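You operate a simulated robot arm through the tools that you are given. There is no shell and no other tool.

You run a simulated robot arm. Do the job below in one go: nothing can be reset, and whatever is moved stays where it is left.

TASK
Cycle the blue relay 3 times at its printed voltage, then switch off.
Fine: mode CYCLE, one press of TEST a cycle; leave the relay plugged in and the knobs as set.

It is judged by the outcome, as a careful person would: the job done as asked, and still so three seconds after it is handed in. It fails if anything else is knocked over, pushed out of place, dropped, spilled or broken.

THE ROBOT
A 6-joint arm with a three-finger gripper, fixed in place. Base frame: the origin is on the floor under the middle of its stand, x ahead of it, y to its left, z up; the work surface is at about z = 0.9. Lengths are in m, angles in degrees, forces in N, time in s.
It reaches about 1.213 m from its shoulder. Its first joint turns from -166.0 to 166.0 degrees. Payload 4.89 kg.
Tool frame: the origin (TCP) lies between the finger pads and is the grasp point; the fingertips stand 0.03 m ahead of it; z points along the fingers, y is the line along which they close. The gripper opens to 0.164 m; its body begins 0.125 m behind the TCP.
Orientation is that of the tool frame in the base frame, as a unit quaternion [w, x, y, z]. With the fingers straight down and closing along the base's y, the tool's x points along the base's -x, its y along +y and its z along -z.

THE INTERFACE
- The arm moves only by the tool apply_moves. Its argument "increments" is a list that holds one entry, the list of rows, each a list of 7 numbers: the shift along the tool's x, y, z in units of 30 mm (1.0 is 30 mm), then the turn, a rotation vector about the tool's x, y, z in units of 6 degrees (1.0 is 6 degrees), then the finger opening in m, from 0 to 0.164. In form: [[[tx, ty, tz, ax, ay, az, grip], ...]]. A call has 1 to 20 rows; each row shifts and turns the commanded pose from where the row before left it, along the tool's axes as they then stand. A call with a number of a shift or a turn outside -1 to 1 is refused whole. A row lasts 0.2 s, in which the tool goes at most 0.05 m and 8.6 degrees; a call with a longer step from one row to the next is refused whole, and so is a gripper value outside its range. A pose out of reach is approached as far as the arm can. The call stops where the force on the tool passes 90 N (or 10 N more than at its start, if that is more) or the arm is blocked; 0.2 s more then pass. The fingers move at their own pace (about 0.108 m/s each) and stop on an object; they squeeze with about 21 N. The grip force told is the motor's: it shows also when the fingers shut on nothing. Time passes only in rows, and 0.2 s behind the last, so rows that do not move let the fingers close. It gives the time, the measured TCP pose, the force on the tool (base axes), the opening and the grip force at its end, in the units of the frame above (readings bear some noise), with the torque about the TCP (base axes, N m) and any sound that the robot's microphone picked up.
- Cameras (640 x 400 px; columns grow to the right, rows downward): "scene" is fixed at [0.2095, 0.6513, 1.5181]; the picture's right is [-0.83, -0.55, 0.00], its down [-0.21, 0.31, -0.93] and it looks along [0.51, -0.77, -0.38] (base axes); focal length 316 px, centre (320, 200). "wrist" rides on the gripper at [0.076, -0.002, -0.152] in the tool frame; the picture's right is [0.02, 1.00, 0.00], its down [-0.88, 0.02, -0.47] and it looks along [-0.47, 0.01, 0.88] (tool axes); focal length 247 px, centre (320, 200). There is no depth. A picture from a camera that has moved, and an enlarged one, comes with that camera's place and axes in the base frame and with its lens. The place of the scene camera against the robot may be out by one fixed shift of up to 0.025 m in any direction.
- grab_frame(camera): a new picture of that camera. No time passes.
- slide_trunk(by): moves the trunk up (or, below 0, down) by that many m; the arm rides with it, the base frame stays. It gives what a move gives, with no picture.
- enlarge(camera, box): a new picture of the part [left, top, right, bottom] of that camera's present view, enlarged. No time passes.
- sign_off(): hands the job in; it is judged then, once.

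Nothing tells you positions but the pictures and the camera data. Unless the task says otherwise, let go and move clear before handing in.

The tools are called after ">>>" as name(argument=value, ...) on one line, values as JSON. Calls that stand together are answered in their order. apply_moves: Moves the arm, as the interface text tells. Its arguments: {"type":"object","properties":{"increments":{"type":"array","items":{"type":"array","items":{"type":"array","items":{"type":"number"}}}}},"required":["increments"]} The other tools are called the same way: slide_trunk (by) moves the trunk up or down; grab_frame (camera) takes a picture; enlarge (camera, box) takes an enlarged picture of a part of a camera's view; sign_off () hands the job in.

At the start:

```text
time: 0.0
position: [0.6037, 0.1671, 1.3088]
orientation: [0.0, -0.001, 1.0, 0.001]
contact_force: [0.3, -0.6, 0.2]
wrist_torque: [0.0, 0.01, 0.02]
width: 0.164
grip_force: 0.2
trunk travel left (down, up): [-0.175, 0.215]
```

scene: 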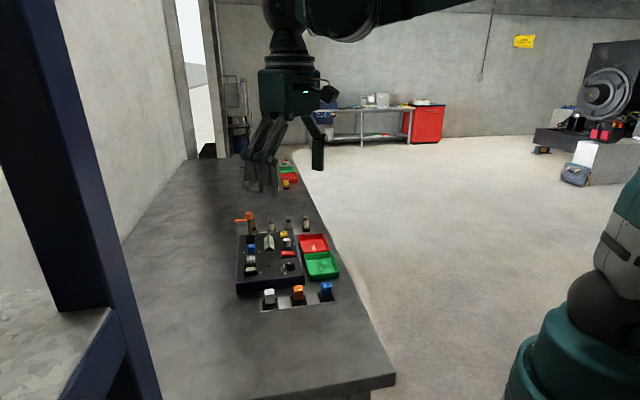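
wrist: 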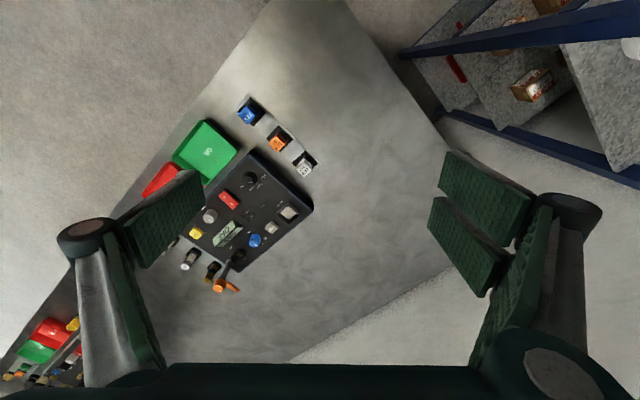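

I see a relay tester panel with a row of relays (blue, orange, white) beside it, and a second similar set farther off. I'll look closer before moving.

>>> enlarge(camera="wrist", box=[140, 80, 340, 300])

>>> enlarge(camera="scene", box=[220, 200, 360, 320])

>>> enlarge(camera="wrist", box=[0, 280, 160, 400])

```text
1.82 times, centred on (240, 190) of wrist
camera zoom: at [0.5272, 0.1658, 1.4629], right [-0.02, 1.0, 0.0], down [0.88, 0.02, 0.47], along [0.47, 0.01, -0.88], focal length 449 px, centre (466, 218)
```

zoom: 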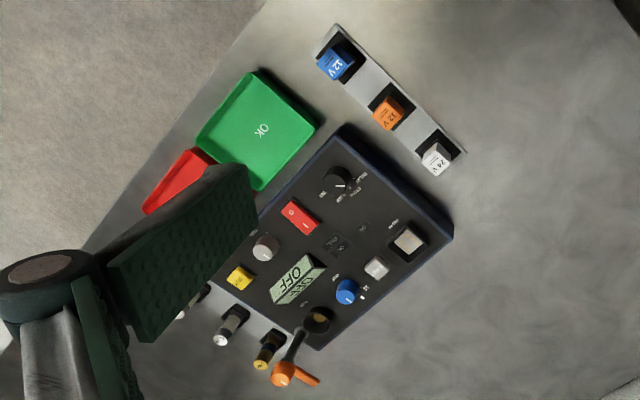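

```text
3.33 times, centred on (290, 260) of scene
camera zoom: at [0.2095, 0.6513, 1.5181], right [-0.83, -0.55, 0.0], down [-0.21, 0.31, -0.93], along [0.51, -0.77, -0.38], focal length 1052 px, centre (420, 0)
```

zoom: 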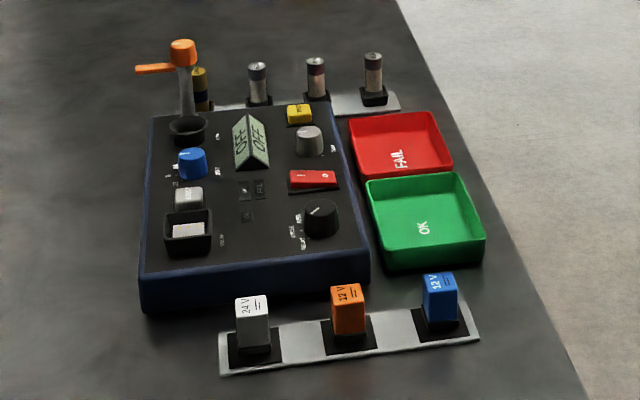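

```text
3.33 times, centred on (80, 340) of wrist
camera zoom: at [0.5272, 0.1658, 1.4629], right [-0.02, 1.0, 0.0], down [0.88, 0.02, 0.47], along [0.47, 0.01, -0.88], focal length 823 px, centre (1120, -267)
```

zoom: 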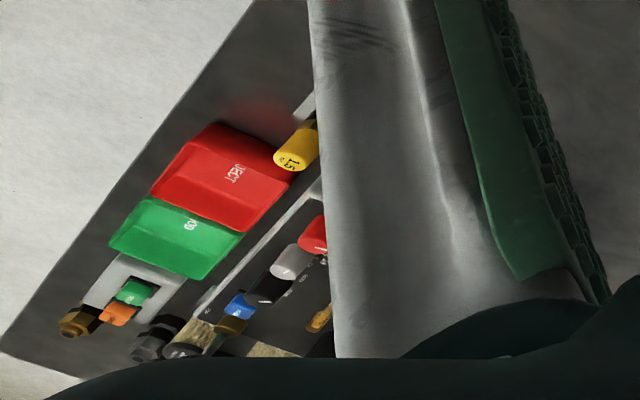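

The tester sits near (0.83, -0.01), with its relay rack beside it. I move over it to read the labels with the wrist camera.

>>> apply_moves(increments=[[[-0.38, -0.84, 0.4, 0, 0, 0, 0.164], [-0.38, -0.84, 0.4, 0, 0, 0, 0.164], [-0.38, -0.84, 0.4, 0, 0, 0, 0.164], [-0.38, -0.84, 0.4, 0, 0, 0, 0.164], [-0.38, -0.84, 0.4, 0, 0, 0, 0.164], [-0.38, -0.84, 0.4, 0, 0, 0, 0.164], [-0.38, -0.84, 0.4, 0, 0, 0, 0.164]]])

>>> grab_frame(camera="wrist")

```text
time: 1.6
position: [0.6825, -0.0073, 1.225]
orientation: [-0.001, -0.001, 1.0, 0.0]
contact_force: [-1.1, 0.8, -0.4]
wrist_torque: [-0.12, -0.16, 0.01]
width: 0.164
grip_force: 0.0
trunk travel left (down, up): [-0.175, 0.215]
```

```text
taken
camera wrist: at [0.6048, -0.0091, 1.3788], right [-0.02, 1.0, 0.0], down [0.88, 0.02, 0.47], along [0.47, 0.01, -0.88], focal length 247 px, centre (320, 200)
```

wrist: 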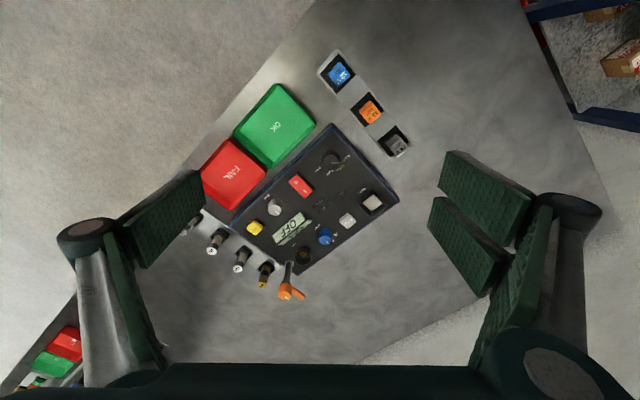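

>>> enlarge(camera="wrist", box=[240, 120, 400, 300])

>>> enlarge(camera="wrist", box=[310, 40, 420, 160])

>>> enlarge(camera="wrist", box=[300, 130, 400, 220])

>>> enlarge(camera="wrist", box=[240, 180, 360, 270])

```text
2.22 times, centred on (320, 210) of wrist
camera zoom: at [0.6048, -0.0091, 1.3788], right [-0.02, 1.0, 0.0], down [0.88, 0.02, 0.47], along [0.47, 0.01, -0.88], focal length 549 px, centre (320, 178)
```

zoom: 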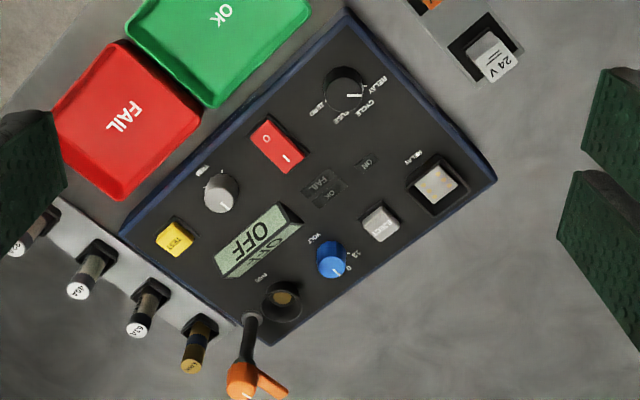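

```text
3.33 times, centred on (365, 100) of wrist
camera zoom: at [0.6048, -0.0091, 1.3788], right [-0.02, 1.0, 0.0], down [0.88, 0.02, 0.47], along [0.47, 0.01, -0.88], focal length 823 px, centre (170, 533)
```

zoom: 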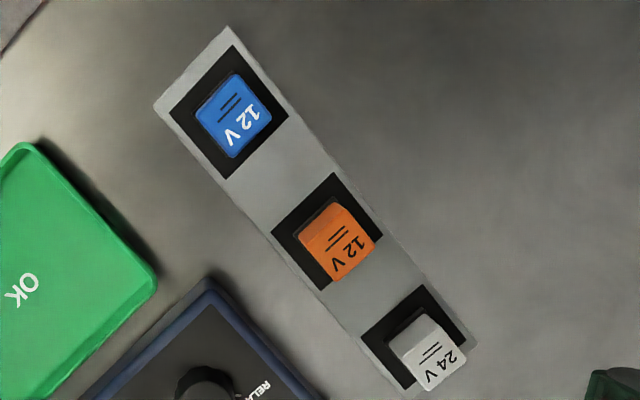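

```text
4.44 times, centred on (350, 175) of wrist
camera zoom: at [0.6048, -0.0091, 1.3788], right [-0.02, 1.0, 0.0], down [0.88, 0.02, 0.47], along [0.47, 0.01, -0.88], focal length 1098 px, centre (187, 311)
```

zoom: 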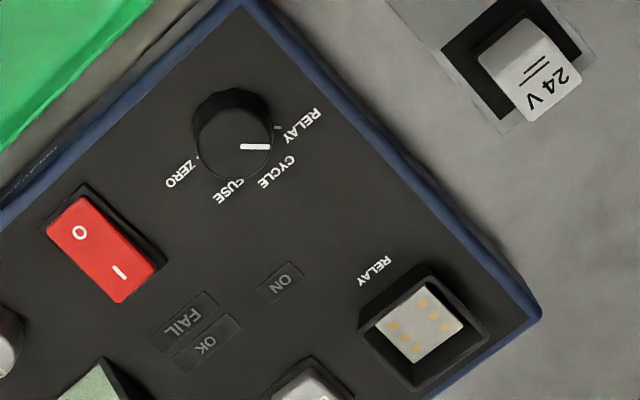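

```text
4.44 times, centred on (300, 225) of wrist
camera zoom: at [0.6048, -0.0091, 1.3788], right [-0.02, 1.0, 0.0], down [0.88, 0.02, 0.47], along [0.47, 0.01, -0.88], focal length 1098 px, centre (409, 89)
```

zoom: 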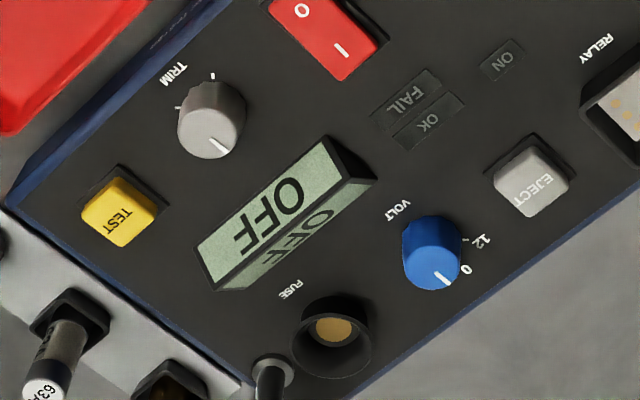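

The tester is rotated about 45° on the table; the blue relay is marked 12 V and the socket is empty. I turn the wrist to line up with the panel and get closer to read the marks.

>>> apply_moves(increments=[[[-0.667, -0.62, 0.5, 0, 0, 0, 0.164], [-0.667, -0.62, 0.5, 0, 0, 0, 0.164], [-0.667, -0.62, 0.5, 0, 0, 0, 0.164], [-0.667, -0.62, 0.5, 0, 0, 0, 0.164], [-0.667, -0.62, 0.5, 0, 0, 0, 0.164], [0, 0, 0, 0, 0, -1, 0.164], [0, 0, 0, 0, 0, -1, 0.164], [0, 0, 0, 0, 0, -1, 0.164], [0, 0, 0, 0, 0, -1, 0.164], [0, 0, 0, 0, 0, -1, 0.164], [0, 0, 0, 0, 0, -1, 0.164], [0, 0, 0, 0, 0, -1, 0.164], [0, 0, 0, 0, 0, -0.5, 0.164], [0, 0, 0, 0, 0, 0, 0.164]]])

>>> grab_frame(camera="wrist")

```text
time: 4.6
position: [0.7829, -0.1017, 1.1501]
orientation: [-0.001, -0.383, 0.924, 0.0]
contact_force: [0.3, -0.1, 0.3]
wrist_torque: [0.01, 0.02, -0.03]
width: 0.1638
grip_force: 0.0
trunk travel left (down, up): [-0.175, 0.215]
```

```text
taken
camera wrist: at [0.7305, -0.1572, 1.3036], right [-0.72, 0.69, 0.0], down [0.61, 0.64, 0.47], along [0.33, 0.34, -0.88], focal length 247 px, centre (320, 200)
```

wrist: 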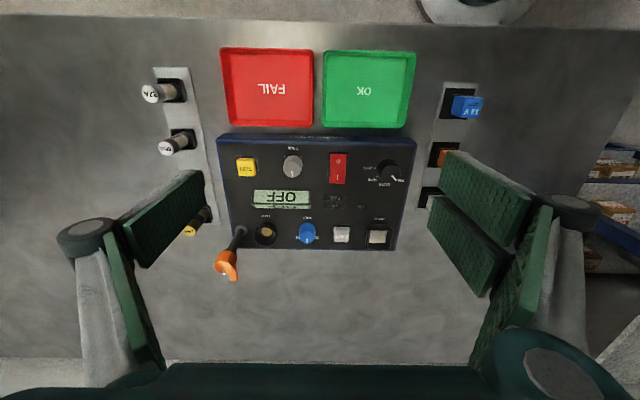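

>>> enlarge(camera="wrist", box=[310, 135, 410, 255])

>>> enlarge(camera="wrist", box=[210, 135, 320, 285])

>>> enlarge(camera="wrist", box=[350, 145, 414, 190])

>>> enlarge(camera="wrist", box=[280, 205, 344, 250])

>>> enlarge(camera="scene", box=[220, 205, 300, 265])

```text
3.33 times, centred on (360, 195) of wrist
camera zoom: at [0.7305, -0.1572, 1.3036], right [-0.72, 0.69, 0.0], down [0.61, 0.64, 0.47], along [0.33, 0.34, -0.88], focal length 823 px, centre (187, 217)
```

zoom: 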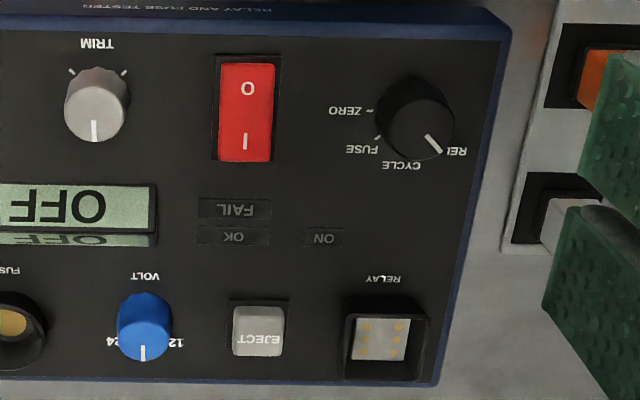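

```text
2.67 times, centred on (265, 210) of wrist
camera zoom: at [0.7305, -0.1572, 1.3036], right [-0.72, 0.69, 0.0], down [0.61, 0.64, 0.47], along [0.33, 0.34, -0.88], focal length 659 px, centre (467, 173)
```

zoom: 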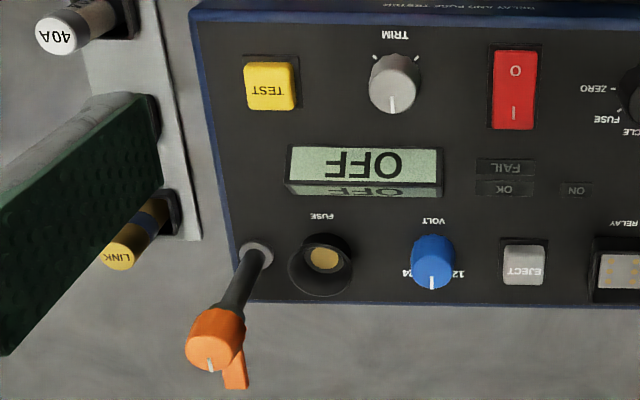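

```text
8.89 times, centred on (382, 168) of wrist
camera zoom: at [0.7305, -0.1572, 1.3036], right [-0.72, 0.69, 0.0], down [0.61, 0.64, 0.47], along [0.33, 0.34, -0.88], focal length 2195 px, centre (-231, 489)
```

zoom: 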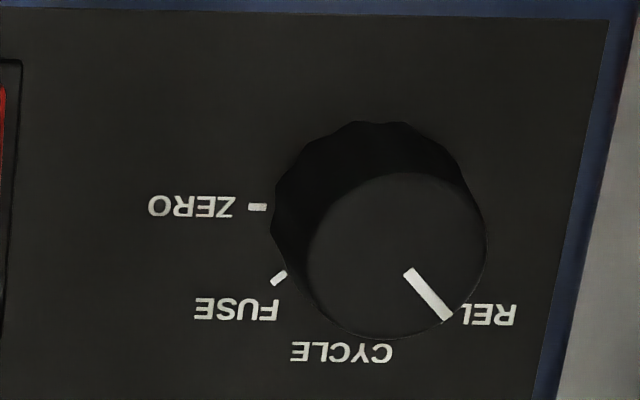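

```text
8.89 times, centred on (312, 228) of wrist
camera zoom: at [0.7305, -0.1572, 1.3036], right [-0.72, 0.69, 0.0], down [0.61, 0.64, 0.47], along [0.33, 0.34, -0.88], focal length 2195 px, centre (391, -44)
```

zoom: 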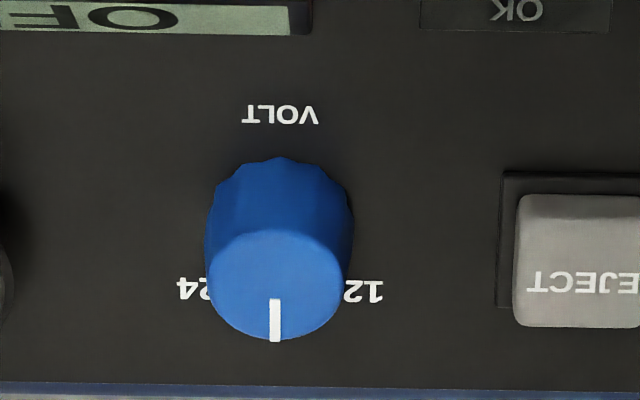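

```text
6.67 times, centred on (260, 235) of scene
camera zoom: at [0.2095, 0.6513, 1.5181], right [-0.83, -0.55, 0.0], down [-0.21, 0.31, -0.93], along [0.51, -0.77, -0.38], focal length 2104 px, centre (720, -33)
```

zoom: 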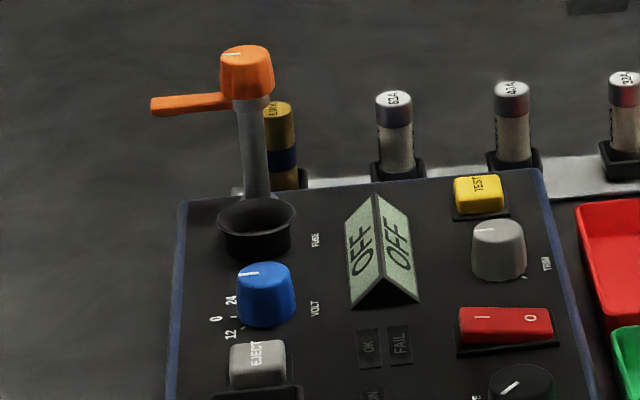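

The panel reads: mode knob at RELAY (CYCLE one step clockwise), VOLT at 0 (12 to the panel's left), power off. Next I look closely at the blue relay in its rack.

>>> apply_moves(increments=[[[0.465, 0.815, 0.21, 0, 0, 0, 0.164], [0.465, 0.815, 0.21, 0, 0, 0, 0.164], [0.465, 0.815, 0.21, 0, 0, 0, 0.164], [0.465, 0.815, 0.21, 0, 0, 0, 0.164], [0.465, 0.815, 0.21, 0, 0, 0, 0.164], [0.465, 0.815, 0.21, 0, 0, 0, 0.164], [0.465, 0.815, 0.21, 0, 0, 0, 0.164], [0.465, 0.815, 0.21, 0, 0, 0, 0.164], [0, 0, 0, 0, 0, 0, 0.1]]])

>>> grab_frame(camera="wrist")

>>> enlarge(camera="scene", box=[250, 270, 350, 320])

```text
time: 6.6
position: [0.5655, -0.0439, 1.0995]
orientation: [0.001, -0.383, 0.924, 0.0]
contact_force: [-0.3, 0.3, -0.5]
wrist_torque: [0.02, -0.09, 0.01]
width: 0.1001
grip_force: 0.3
trunk travel left (down, up): [-0.175, 0.215]
```

```text
taken
camera wrist: at [0.5129, -0.0983, 1.2527], right [-0.72, 0.69, 0.0], down [0.61, 0.64, 0.47], along [0.33, 0.34, -0.88], focal length 247 px, centre (320, 200)
```

wrist: 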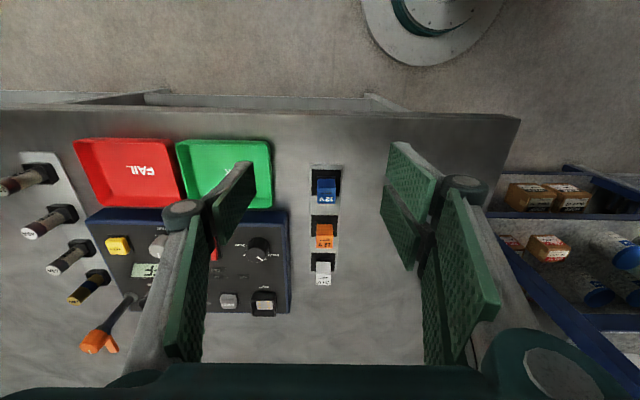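

```text
6.40 times, centred on (300, 295) of scene
camera zoom: at [0.2095, 0.6513, 1.5181], right [-0.83, -0.55, 0.0], down [-0.21, 0.31, -0.93], along [0.51, -0.77, -0.38], focal length 2020 px, centre (448, -408)
```

zoom: 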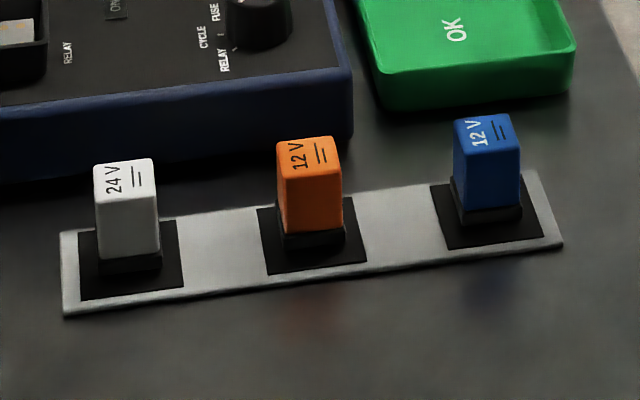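

>>> enlarge(camera="wrist", box=[295, 155, 355, 215])

>>> enlarge(camera="wrist", box=[220, 230, 300, 320])

```text
6.67 times, centred on (325, 185) of wrist
camera zoom: at [0.5129, -0.0983, 1.2527], right [-0.72, 0.69, 0.0], down [0.61, 0.64, 0.47], along [0.33, 0.34, -0.88], focal length 1646 px, centre (287, 300)
```

zoom: 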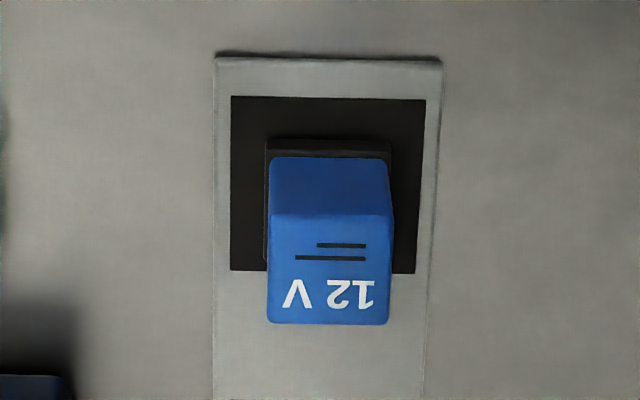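

```text
4.44 times, centred on (260, 275) of wrist
camera zoom: at [0.5129, -0.0983, 1.2527], right [-0.72, 0.69, 0.0], down [0.61, 0.64, 0.47], along [0.33, 0.34, -0.88], focal length 1098 px, centre (587, -133)
```

zoom: 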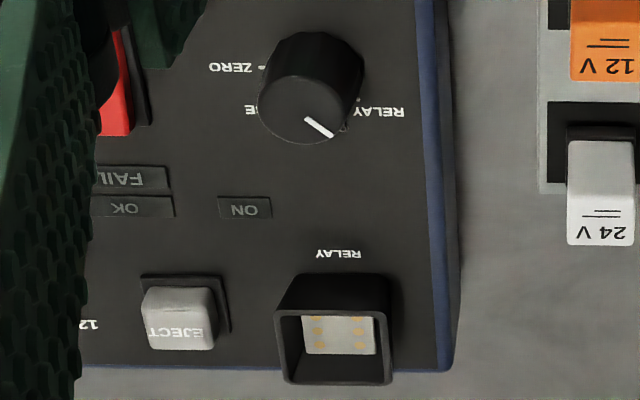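

The blue relay is at about (0.614, 0.020), top near z=0.948 and about 25 mm square, aligned with the panel. I move directly over it at a safe height and check alignment.

>>> apply_moves(increments=[[[-0.532, 0.074, 0.467, 0, 0, 0, 0.06], [-0.532, 0.074, 0.467, 0, 0, 0, 0.06], [-0.532, 0.074, 0.467, 0, 0, 0, 0.06], [-0.532, 0.074, 0.467, 0, 0, 0, 0.06], [-0.532, 0.074, 0.467, 0, 0, 0, 0.06], [0, 0, 0, 0, 0, 0, 0.06]]])

>>> grab_frame(camera="wrist")

>>> grab_frame(camera="scene")

```text
time: 8.0
position: [0.6161, 0.023, 1.0301]
orientation: [0.0, -0.384, 0.923, 0.0]
contact_force: [0.7, -0.4, -0.2]
wrist_torque: [0.02, 0.02, -0.01]
width: 0.0603
grip_force: 0.1
trunk travel left (down, up): [-0.175, 0.215]
```

```text
taken
camera wrist: at [0.5632, -0.0321, 1.1837], right [-0.72, 0.69, 0.0], down [0.61, 0.64, 0.47], along [0.33, 0.34, -0.88], focal length 247 px, centre (320, 200)
```

wrist: 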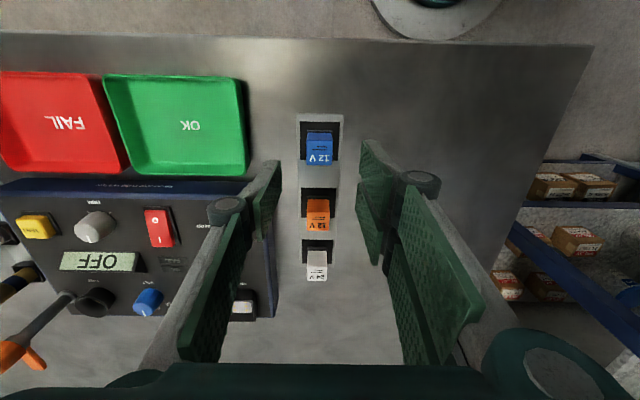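

```text
taken
```

scene: 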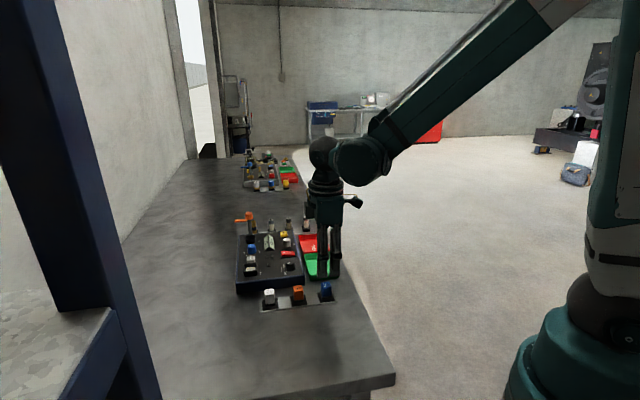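

>>> enlarge(camera="wrist", box=[280, 105, 360, 185])

>>> enlarge(camera="scene", box=[280, 170, 380, 310])

```text
5.00 times, centred on (320, 145) of wrist
camera zoom: at [0.5632, -0.0321, 1.1837], right [-0.72, 0.69, 0.0], down [0.61, 0.64, 0.47], along [0.33, 0.34, -0.88], focal length 1235 px, centre (320, 475)
```

zoom: 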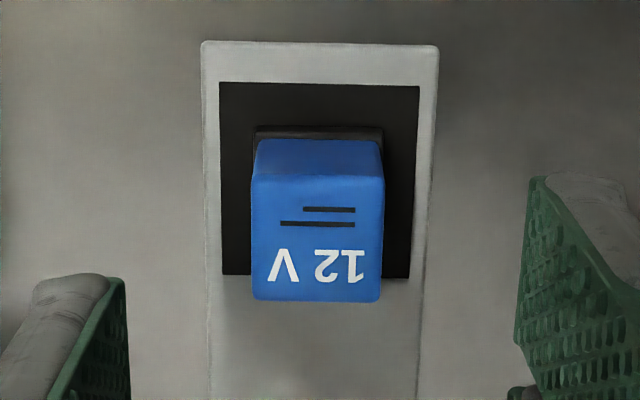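

```text
2.86 times, centred on (330, 240) of scene
camera zoom: at [0.2095, 0.6513, 1.5181], right [-0.83, -0.55, 0.0], down [-0.21, 0.31, -0.93], along [0.51, -0.77, -0.38], focal length 902 px, centre (291, 86)
```

zoom: 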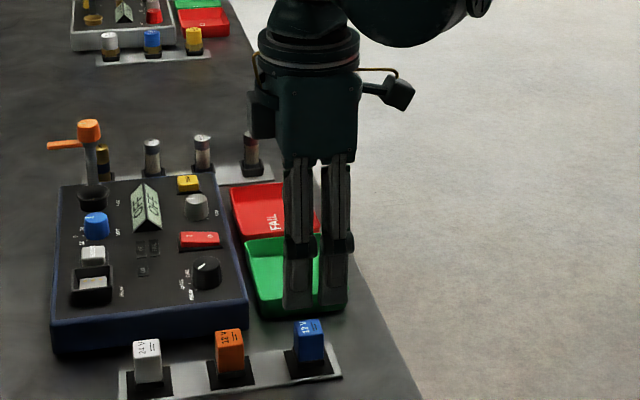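

Alignment is within 2 mm. I correct slightly, descend so the tips sit about 17 mm below the cap's top, and close on it.

>>> apply_moves(increments=[[[0.06, -0.02, 0.6, 0, 0, 0, 0.06], [0, 0, 0.6, 0, 0, 0, 0.06], [0, 0, 0.6, 0, 0, 0, 0.06], [0, 0, 0.535, 0, 0, 0, 0.06], [0, 0, 0, 0, 0, 0, 0.06]]])

>>> grab_frame(camera="wrist")

>>> enlarge(camera="scene", box=[280, 220, 380, 320])

```text
time: 9.2
position: [0.614, 0.0188, 0.9611]
orientation: [0.0, -0.383, 0.924, 0.0]
contact_force: [0.6, 0.3, -0.9]
wrist_torque: [0.01, 0.02, 0.01]
width: 0.0603
grip_force: 0.1
trunk travel left (down, up): [-0.175, 0.215]
```

```text
taken
camera wrist: at [0.5617, -0.036, 1.114], right [-0.72, 0.69, 0.0], down [0.61, 0.64, 0.47], along [0.33, 0.34, -0.88], focal length 247 px, centre (320, 200)
```

wrist: 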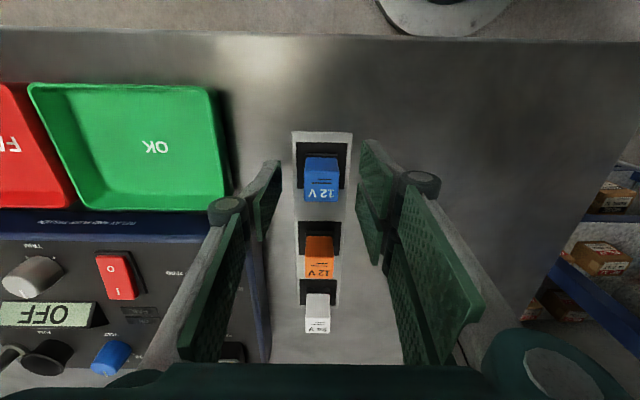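

```text
4.00 times, centred on (330, 270) of scene
camera zoom: at [0.2095, 0.6513, 1.5181], right [-0.83, -0.55, 0.0], down [-0.21, 0.31, -0.93], along [0.51, -0.77, -0.38], focal length 1262 px, centre (280, -80)
```

zoom: 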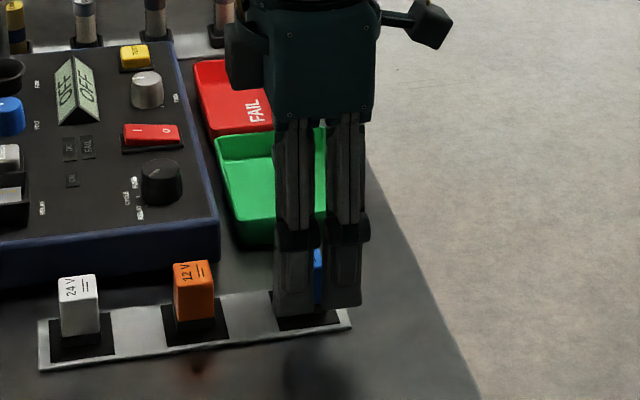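

>>> apply_moves(increments=[[[-0.085, 0, 0, 0, 0, 0, 0.06], [0, 0, 0, 0, 0, 0, 0.04], [0, 0, 0, 0, 0, 0, 0.03], [0, 0, 0, 0, 0, 0, 0.015], [0, 0, 0, 0, 0, 0, 0.015], [0, 0, 0, 0, 0, 0, 0.015]]])

>>> grab_frame(camera="wrist")

>>> enlarge(camera="scene", box=[280, 220, 380, 320])

```text
time: 10.6
position: [0.6166, 0.0212, 0.9615]
orientation: [0.0, -0.382, 0.924, 0.0]
contact_force: [-0.5, 0.0, 0.8]
wrist_torque: [-0.01, -0.01, 0.0]
width: 0.0253
grip_force: 21.1
trunk travel left (down, up): [-0.175, 0.215]
```

```text
taken
camera wrist: at [0.5631, -0.0338, 1.1139], right [-0.72, 0.69, 0.0], down [0.61, 0.64, 0.47], along [0.33, 0.34, -0.88], focal length 247 px, centre (320, 200)
```

wrist: 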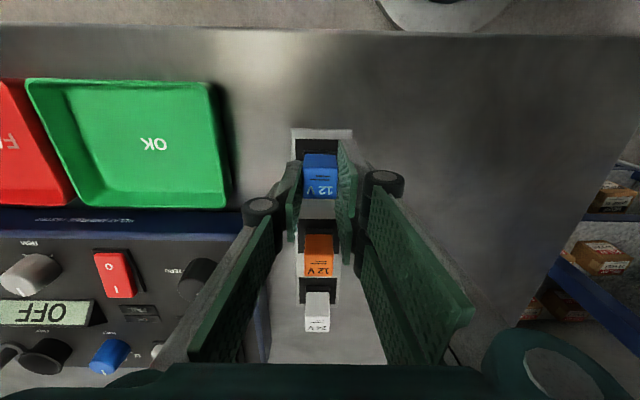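

```text
4.00 times, centred on (330, 270) of scene
camera zoom: at [0.2095, 0.6513, 1.5181], right [-0.83, -0.55, 0.0], down [-0.21, 0.31, -0.93], along [0.51, -0.77, -0.38], focal length 1262 px, centre (280, -80)
```

zoom: 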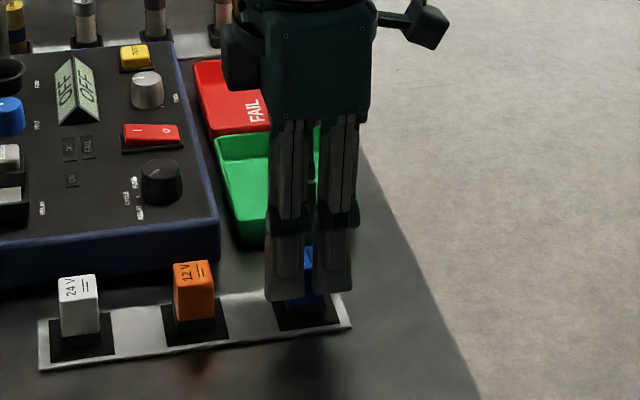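

Gripped at 25 mm with firm force. I lift straight up slowly and check it comes free.

>>> apply_moves(increments=[[[0, 0, -0.2, 0, 0, 0, 0.015], [0, 0, -0.3, 0, 0, 0, 0.015], [0, 0, -0.4, 0, 0, 0, 0.015], [0, 0, -0.5, 0, 0, 0, 0.015], [0, 0, -0.6, 0, 0, 0, 0.015], [0, 0, -0.6, 0, 0, 0, 0.015], [0, 0, -0.6, 0, 0, 0, 0.015]]])

>>> grab_frame(camera="wrist")

>>> enlarge(camera="wrist", box=[270, 130, 370, 230])

>>> enlarge(camera="scene", box=[270, 180, 380, 310])

```text
time: 12.2
position: [0.6168, 0.0219, 1.0549]
orientation: [-0.001, -0.382, 0.924, 0.0]
contact_force: [1.3, -0.2, -1.9]
wrist_torque: [-0.01, 0.13, 0.0]
width: 0.0254
grip_force: 21.1
trunk travel left (down, up): [-0.175, 0.215]
```

```text
taken
camera wrist: at [0.5634, -0.0334, 1.2088], right [-0.72, 0.69, 0.0], down [0.61, 0.64, 0.47], along [0.33, 0.34, -0.88], focal length 247 px, centre (320, 200)
```

wrist: 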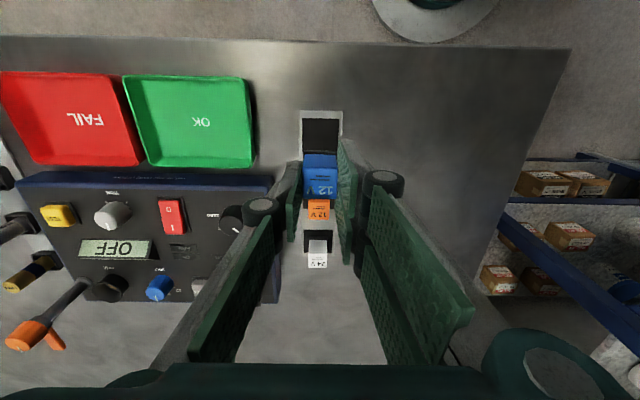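

```text
4.00 times, centred on (320, 180) of wrist
camera zoom: at [0.5634, -0.0334, 1.2088], right [-0.72, 0.69, 0.0], down [0.61, 0.64, 0.47], along [0.33, 0.34, -0.88], focal length 988 px, centre (320, 280)
```

zoom: 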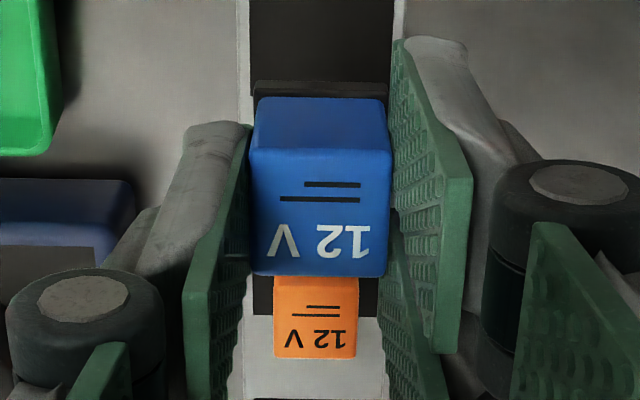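

```text
3.08 times, centred on (325, 245) of scene
camera zoom: at [0.2095, 0.6513, 1.5181], right [-0.83, -0.55, 0.0], down [-0.21, 0.31, -0.93], along [0.51, -0.77, -0.38], focal length 971 px, centre (305, 62)
```

zoom: 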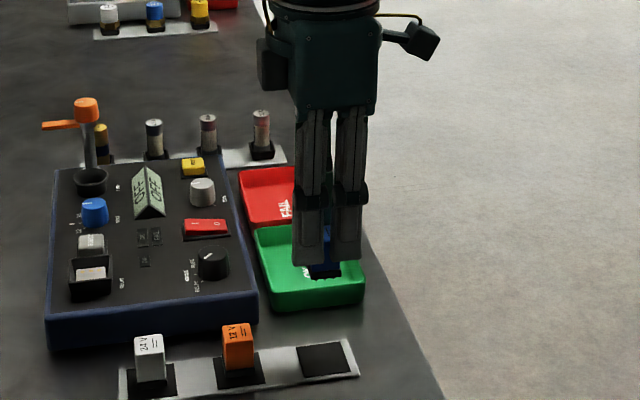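

Relay is in hand, level and centred. I carry it over toward the panel's relay socket at a safe height.

>>> apply_moves(increments=[[[0, 0, -0.6, 0, 0, 0, 0.015], [0, 0, -0.6, 0, 0, 0, 0.015], [-0.779, -0.367, 0, 0, 0, 0, 0.015], [-0.779, -0.367, 0, 0, 0, 0, 0.015], [-0.779, -0.367, 0, 0, 0, 0, 0.015], [-0.779, -0.367, 0, 0, 0, 0, 0.015], [-0.779, -0.367, 0, 0, 0, 0, 0.015], [-0.779, -0.367, 0, 0, 0, 0, 0.015], [-0.779, -0.367, 0, 0, 0, 0, 0.015], [-0.779, -0.367, 0, 0, 0, 0, 0.015], [-0.779, -0.367, 0, 0, 0, 0, 0.015], [0, 0, 0, 0, 0, 0, 0.015]]])

>>> grab_frame(camera="wrist")

>>> enlarge(camera="wrist", box=[250, 100, 390, 220])

>>> enlarge(camera="scene", box=[220, 190, 320, 290])

```text
time: 14.8
position: [0.8367, 0.1002, 1.0923]
orientation: [0.0, -0.383, 0.924, 0.0]
contact_force: [0.4, -0.6, -1.9]
wrist_torque: [0.0, 0.07, 0.0]
width: 0.0255
grip_force: 20.6
trunk travel left (down, up): [-0.175, 0.215]
```

```text
taken
camera wrist: at [0.7825, 0.045, 1.245], right [-0.72, 0.69, 0.0], down [0.61, 0.64, 0.47], along [0.33, 0.34, -0.88], focal length 247 px, centre (320, 200)
```

wrist: 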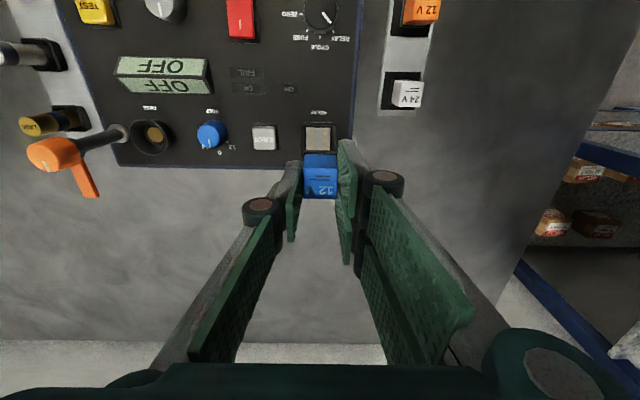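

```text
3.33 times, centred on (320, 160) of wrist
camera zoom: at [0.7825, 0.045, 1.245], right [-0.72, 0.69, 0.0], down [0.61, 0.64, 0.47], along [0.33, 0.34, -0.88], focal length 823 px, centre (320, 333)
```

zoom: 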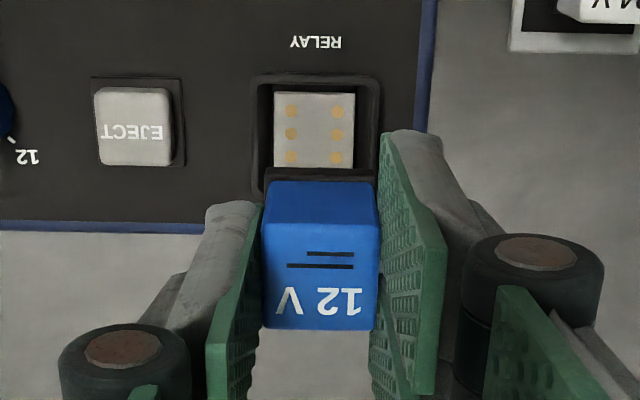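

```text
4.00 times, centred on (270, 240) of scene
camera zoom: at [0.2095, 0.6513, 1.5181], right [-0.83, -0.55, 0.0], down [-0.21, 0.31, -0.93], along [0.51, -0.77, -0.38], focal length 1262 px, centre (520, 40)
```

zoom: 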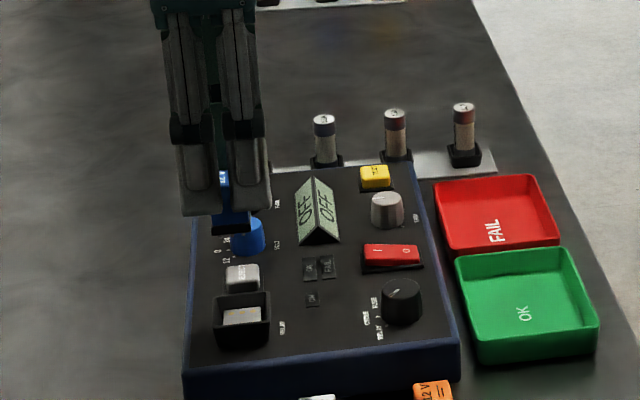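

>>> enlarge(camera="scene", box=[255, 225, 295, 255])

>>> enlarge(camera="wrist", box=[290, 115, 350, 165])

>>> enlarge(camera="wrist", box=[280, 0, 360, 50])

>>> enlarge(camera="wrist", box=[180, 100, 260, 160])

```text
13.33 times, centred on (275, 240) of scene
camera zoom: at [0.2095, 0.6513, 1.5181], right [-0.83, -0.55, 0.0], down [-0.21, 0.31, -0.93], along [0.51, -0.77, -0.38], focal length 4208 px, centre (920, -333)
```

zoom: 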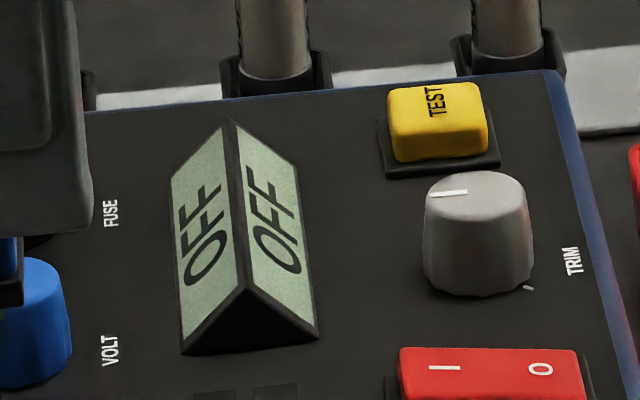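

```text
8.00 times, centred on (320, 140) of wrist
camera zoom: at [0.7825, 0.045, 1.245], right [-0.72, 0.69, 0.0], down [0.61, 0.64, 0.47], along [0.33, 0.34, -0.88], focal length 1976 px, centre (320, 680)
```

zoom: 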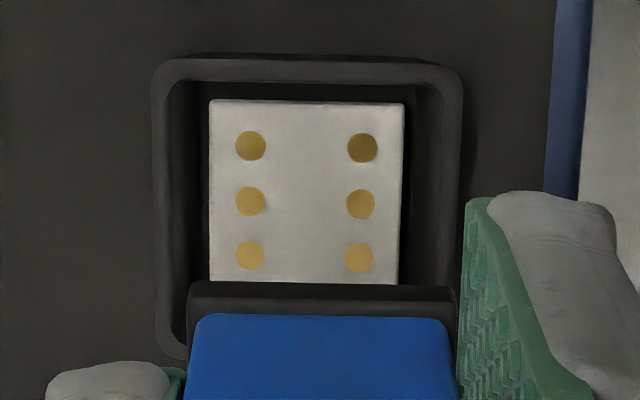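

```text
8.00 times, centred on (320, 25) of wrist
camera zoom: at [0.7825, 0.045, 1.245], right [-0.72, 0.69, 0.0], down [0.61, 0.64, 0.47], along [0.33, 0.34, -0.88], focal length 1976 px, centre (320, 1600)
```

zoom: 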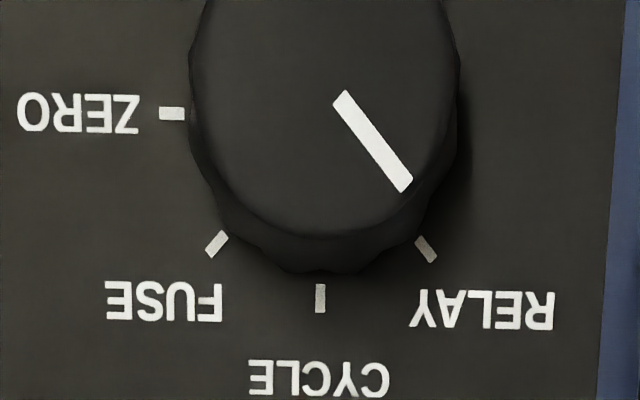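

```text
6.67 times, centred on (220, 130) of wrist
camera zoom: at [0.7825, 0.045, 1.245], right [-0.72, 0.69, 0.0], down [0.61, 0.64, 0.47], along [0.33, 0.34, -0.88], focal length 1646 px, centre (987, 667)
```

zoom: 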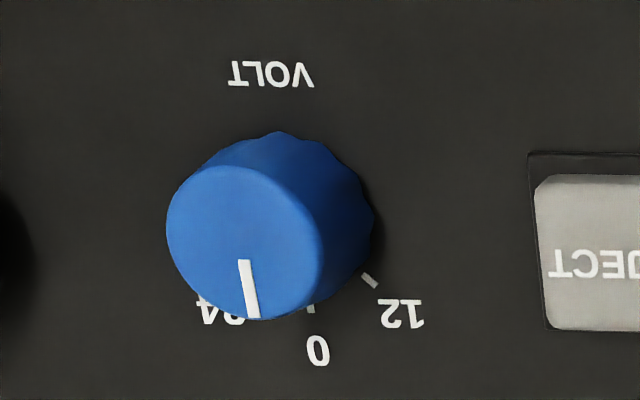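

The socket is just visible past the relay; I need roughly −2 mm along the panel's up axis and +2 mm to its right. I correct, descend partway and recheck.

>>> apply_moves(increments=[[[0.057, -0.073, 0, 0, 0, 0, 0.015], [0, 0, 0.5, 0, 0, 0, 0.015], [0, 0, 0.5, 0, 0, 0, 0.015], [0, 0, 0.5, 0, 0, 0, 0.015], [0, 0, 0, 0, 0, 0, 0.015], [0, 0, 0, 0, 0, 0, 0.015]]])

>>> enlarge(camera="wrist", box=[270, 120, 370, 220])

>>> enlarge(camera="scene", box=[240, 230, 300, 280])

```text
time: 16.2
position: [0.8341, 0.0987, 1.0471]
orientation: [0.0, -0.383, 0.924, 0.0]
contact_force: [0.0, -0.6, -1.2]
wrist_torque: [0.01, 0.02, -0.05]
width: 0.0255
grip_force: 20.9
trunk travel left (down, up): [-0.175, 0.215]
```

```text
4.00 times, centred on (320, 170) of wrist
camera zoom: at [0.7805, 0.0434, 1.2008], right [-0.72, 0.69, 0.0], down [0.61, 0.64, 0.47], along [0.33, 0.34, -0.88], focal length 988 px, centre (320, 320)
```

zoom: 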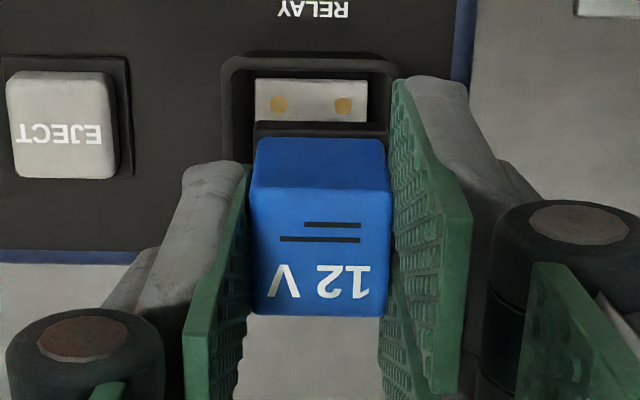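

```text
8.00 times, centred on (270, 255) of scene
camera zoom: at [0.2095, 0.6513, 1.5181], right [-0.83, -0.55, 0.0], down [-0.21, 0.31, -0.93], along [0.51, -0.77, -0.38], focal length 2525 px, centre (720, -240)
```

zoom: 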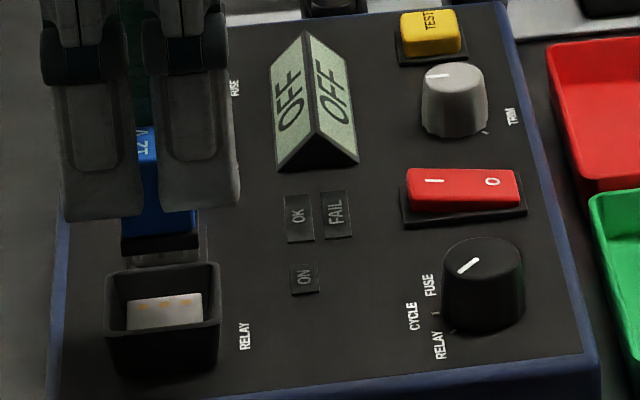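

Along the panel-up axis it is within 1 mm; I still need about 2 mm to the panel's right. Correcting and rechecking.

>>> apply_moves(increments=[[[-0.015, -0.077, 0, 0, 0, 0, 0.015], [0, 0, 0, 0, 0, 0, 0.015], [0, 0, 0, 0, 0, 0, 0.015]]])

>>> enlarge(camera="wrist", box=[280, 125, 360, 185])

```text
time: 17.0
position: [0.8356, 0.0965, 1.0482]
orientation: [0.0, -0.382, 0.924, 0.0]
contact_force: [0.7, -0.2, 0.6]
wrist_torque: [0.02, -0.02, 0.02]
width: 0.0253
grip_force: 21.3
trunk travel left (down, up): [-0.175, 0.215]
```

```text
6.67 times, centred on (320, 155) of wrist
camera zoom: at [0.7829, 0.0419, 1.2009], right [-0.72, 0.69, 0.0], down [0.61, 0.64, 0.47], along [0.33, 0.34, -0.88], focal length 1646 px, centre (320, 500)
```

zoom: 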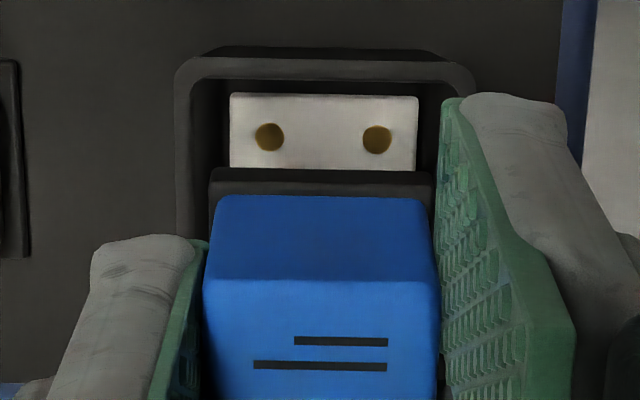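

Now aligned within about 0.5 mm. I lower the relay into the rim of the socket and check again.

>>> apply_moves(increments=[[[-0.015, 0.015, 0.2, 0, 0, 0, 0.015], [0, 0, 0.25, 0, 0, 0, 0.015], [0, 0, 0.25, 0, 0, 0, 0.015], [0, 0, 0, 0, 0, 0, 0.015]]])

>>> enlarge(camera="wrist", box=[280, 135, 360, 195])

>>> enlarge(camera="scene", box=[240, 230, 300, 280])

```text
time: 18.0
position: [0.8371, 0.0973, 1.0259]
orientation: [0.0, -0.383, 0.924, 0.0]
contact_force: [0.1, 0.5, -1.1]
wrist_torque: [-0.03, -0.02, -0.01]
width: 0.0253
grip_force: 21.3
trunk travel left (down, up): [-0.175, 0.215]
```

```text
6.67 times, centred on (320, 165) of wrist
camera zoom: at [0.7837, 0.0415, 1.1799], right [-0.72, 0.69, 0.0], down [0.61, 0.64, 0.47], along [0.33, 0.34, -0.88], focal length 1646 px, centre (320, 433)
```

zoom: 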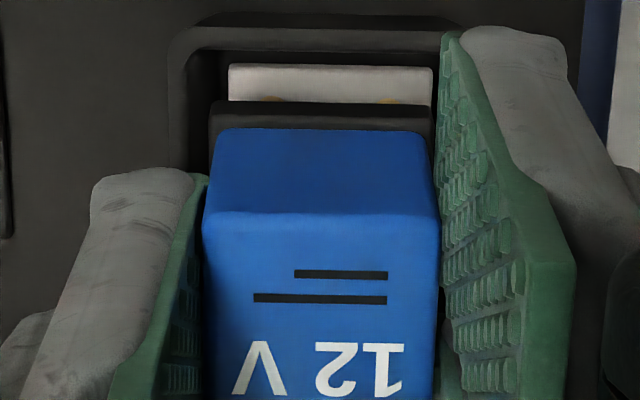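

```text
8.00 times, centred on (270, 255) of scene
camera zoom: at [0.2095, 0.6513, 1.5181], right [-0.83, -0.55, 0.0], down [-0.21, 0.31, -0.93], along [0.51, -0.77, -0.38], focal length 2525 px, centre (720, -240)
```

zoom: 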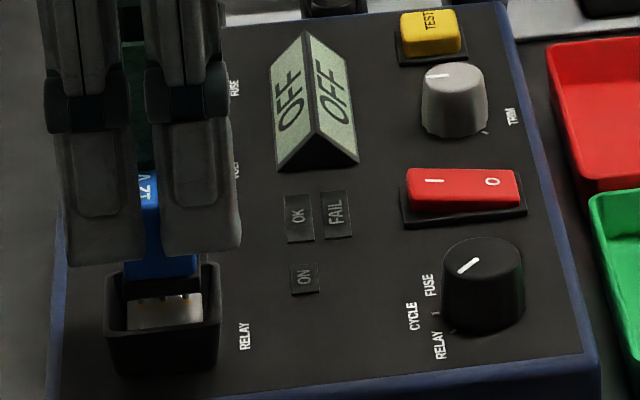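

>>> apply_moves(increments=[[[0, 0.038, 0, 0, 0, 0, 0.015], [0, 0, 0.12, 0, 0, 0, 0.015], [0, 0, 0.12, 0, 0, 0, 0.015], [0, 0, 0, 0, 0, 0, 0.015], [0, 0, 0, 0, 0, 0, 0.015]]])

>>> enlarge(camera="wrist", box=[280, 135, 360, 195])

>>> enlarge(camera="scene", box=[245, 240, 285, 280])

```text
time: 19.2
position: [0.837, 0.0976, 1.0182]
orientation: [-0.001, -0.383, 0.924, 0.0]
contact_force: [-0.1, -0.4, -0.3]
wrist_torque: [-0.02, 0.03, 0.01]
width: 0.0254
grip_force: 20.9
trunk travel left (down, up): [-0.175, 0.215]
```

```text
6.67 times, centred on (320, 165) of wrist
camera zoom: at [0.7829, 0.0422, 1.1727], right [-0.72, 0.69, 0.0], down [0.61, 0.64, 0.47], along [0.33, 0.34, -0.88], focal length 1646 px, centre (320, 433)
```

zoom: 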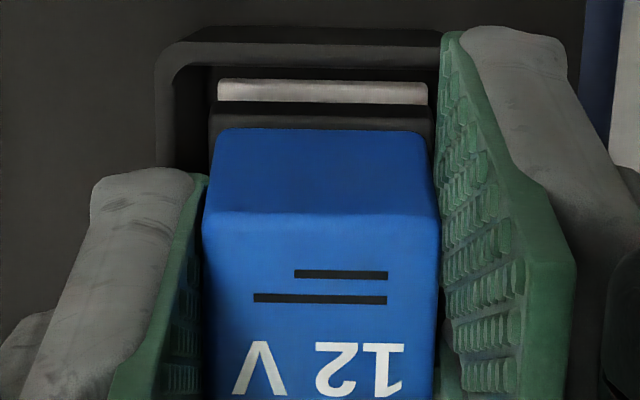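

```text
10.00 times, centred on (265, 260) of scene
camera zoom: at [0.2095, 0.6513, 1.5181], right [-0.83, -0.55, 0.0], down [-0.21, 0.31, -0.93], along [0.51, -0.77, -0.38], focal length 3156 px, centre (870, -400)
```

zoom: 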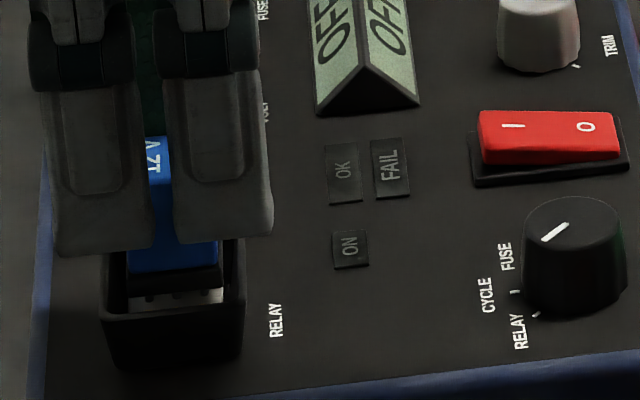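

The relay base and the contact plate now line up within half a millimetre. I press it down in small steps, watching the force.

>>> apply_moves(increments=[[[0, 0, 0.1, 0, 0, 0, 0.015], [0, 0, 0.1, 0, 0, 0, 0.015], [0, 0, 0.07, 0, 0, 0, 0.015], [0, 0, 0, 0, 0, 0, 0.015]]])

>>> enlarge(camera="wrist", box=[280, 135, 360, 195])

>>> enlarge(camera="scene", box=[245, 240, 285, 280])

```text
time: 20.2
position: [0.8368, 0.0965, 1.0105]
orientation: [0.0, -0.384, 0.923, 0.001]
contact_force: [-0.2, -0.7, -1.4]
wrist_torque: [-0.01, 0.0, -0.05]
width: 0.0253
grip_force: 20.8
trunk travel left (down, up): [-0.175, 0.215]
```

```text
6.67 times, centred on (320, 165) of wrist
camera zoom: at [0.7835, 0.0419, 1.1645], right [-0.72, 0.69, 0.0], down [0.61, 0.64, 0.47], along [0.33, 0.34, -0.88], focal length 1646 px, centre (320, 433)
```

zoom: 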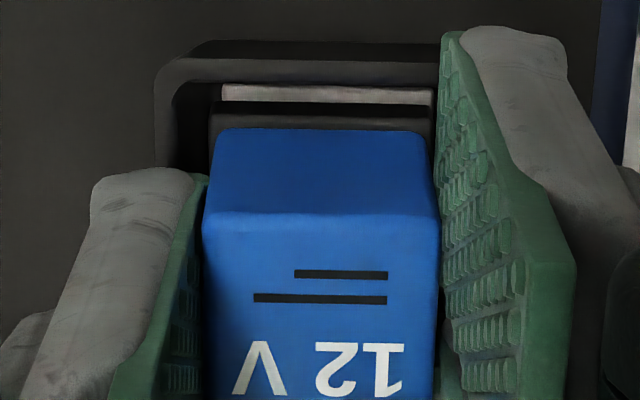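

```text
10.00 times, centred on (265, 260) of scene
camera zoom: at [0.2095, 0.6513, 1.5181], right [-0.83, -0.55, 0.0], down [-0.21, 0.31, -0.93], along [0.51, -0.77, -0.38], focal length 3156 px, centre (870, -400)
```

zoom: 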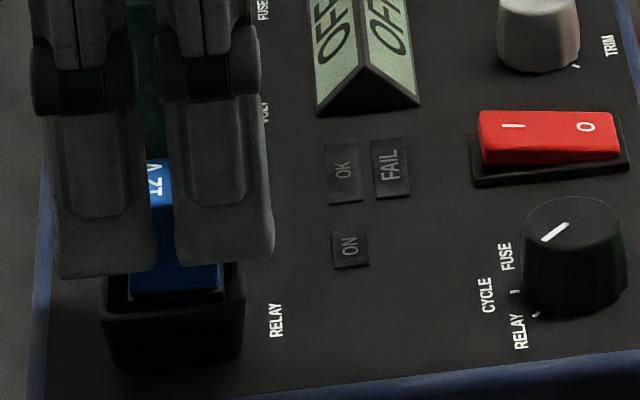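

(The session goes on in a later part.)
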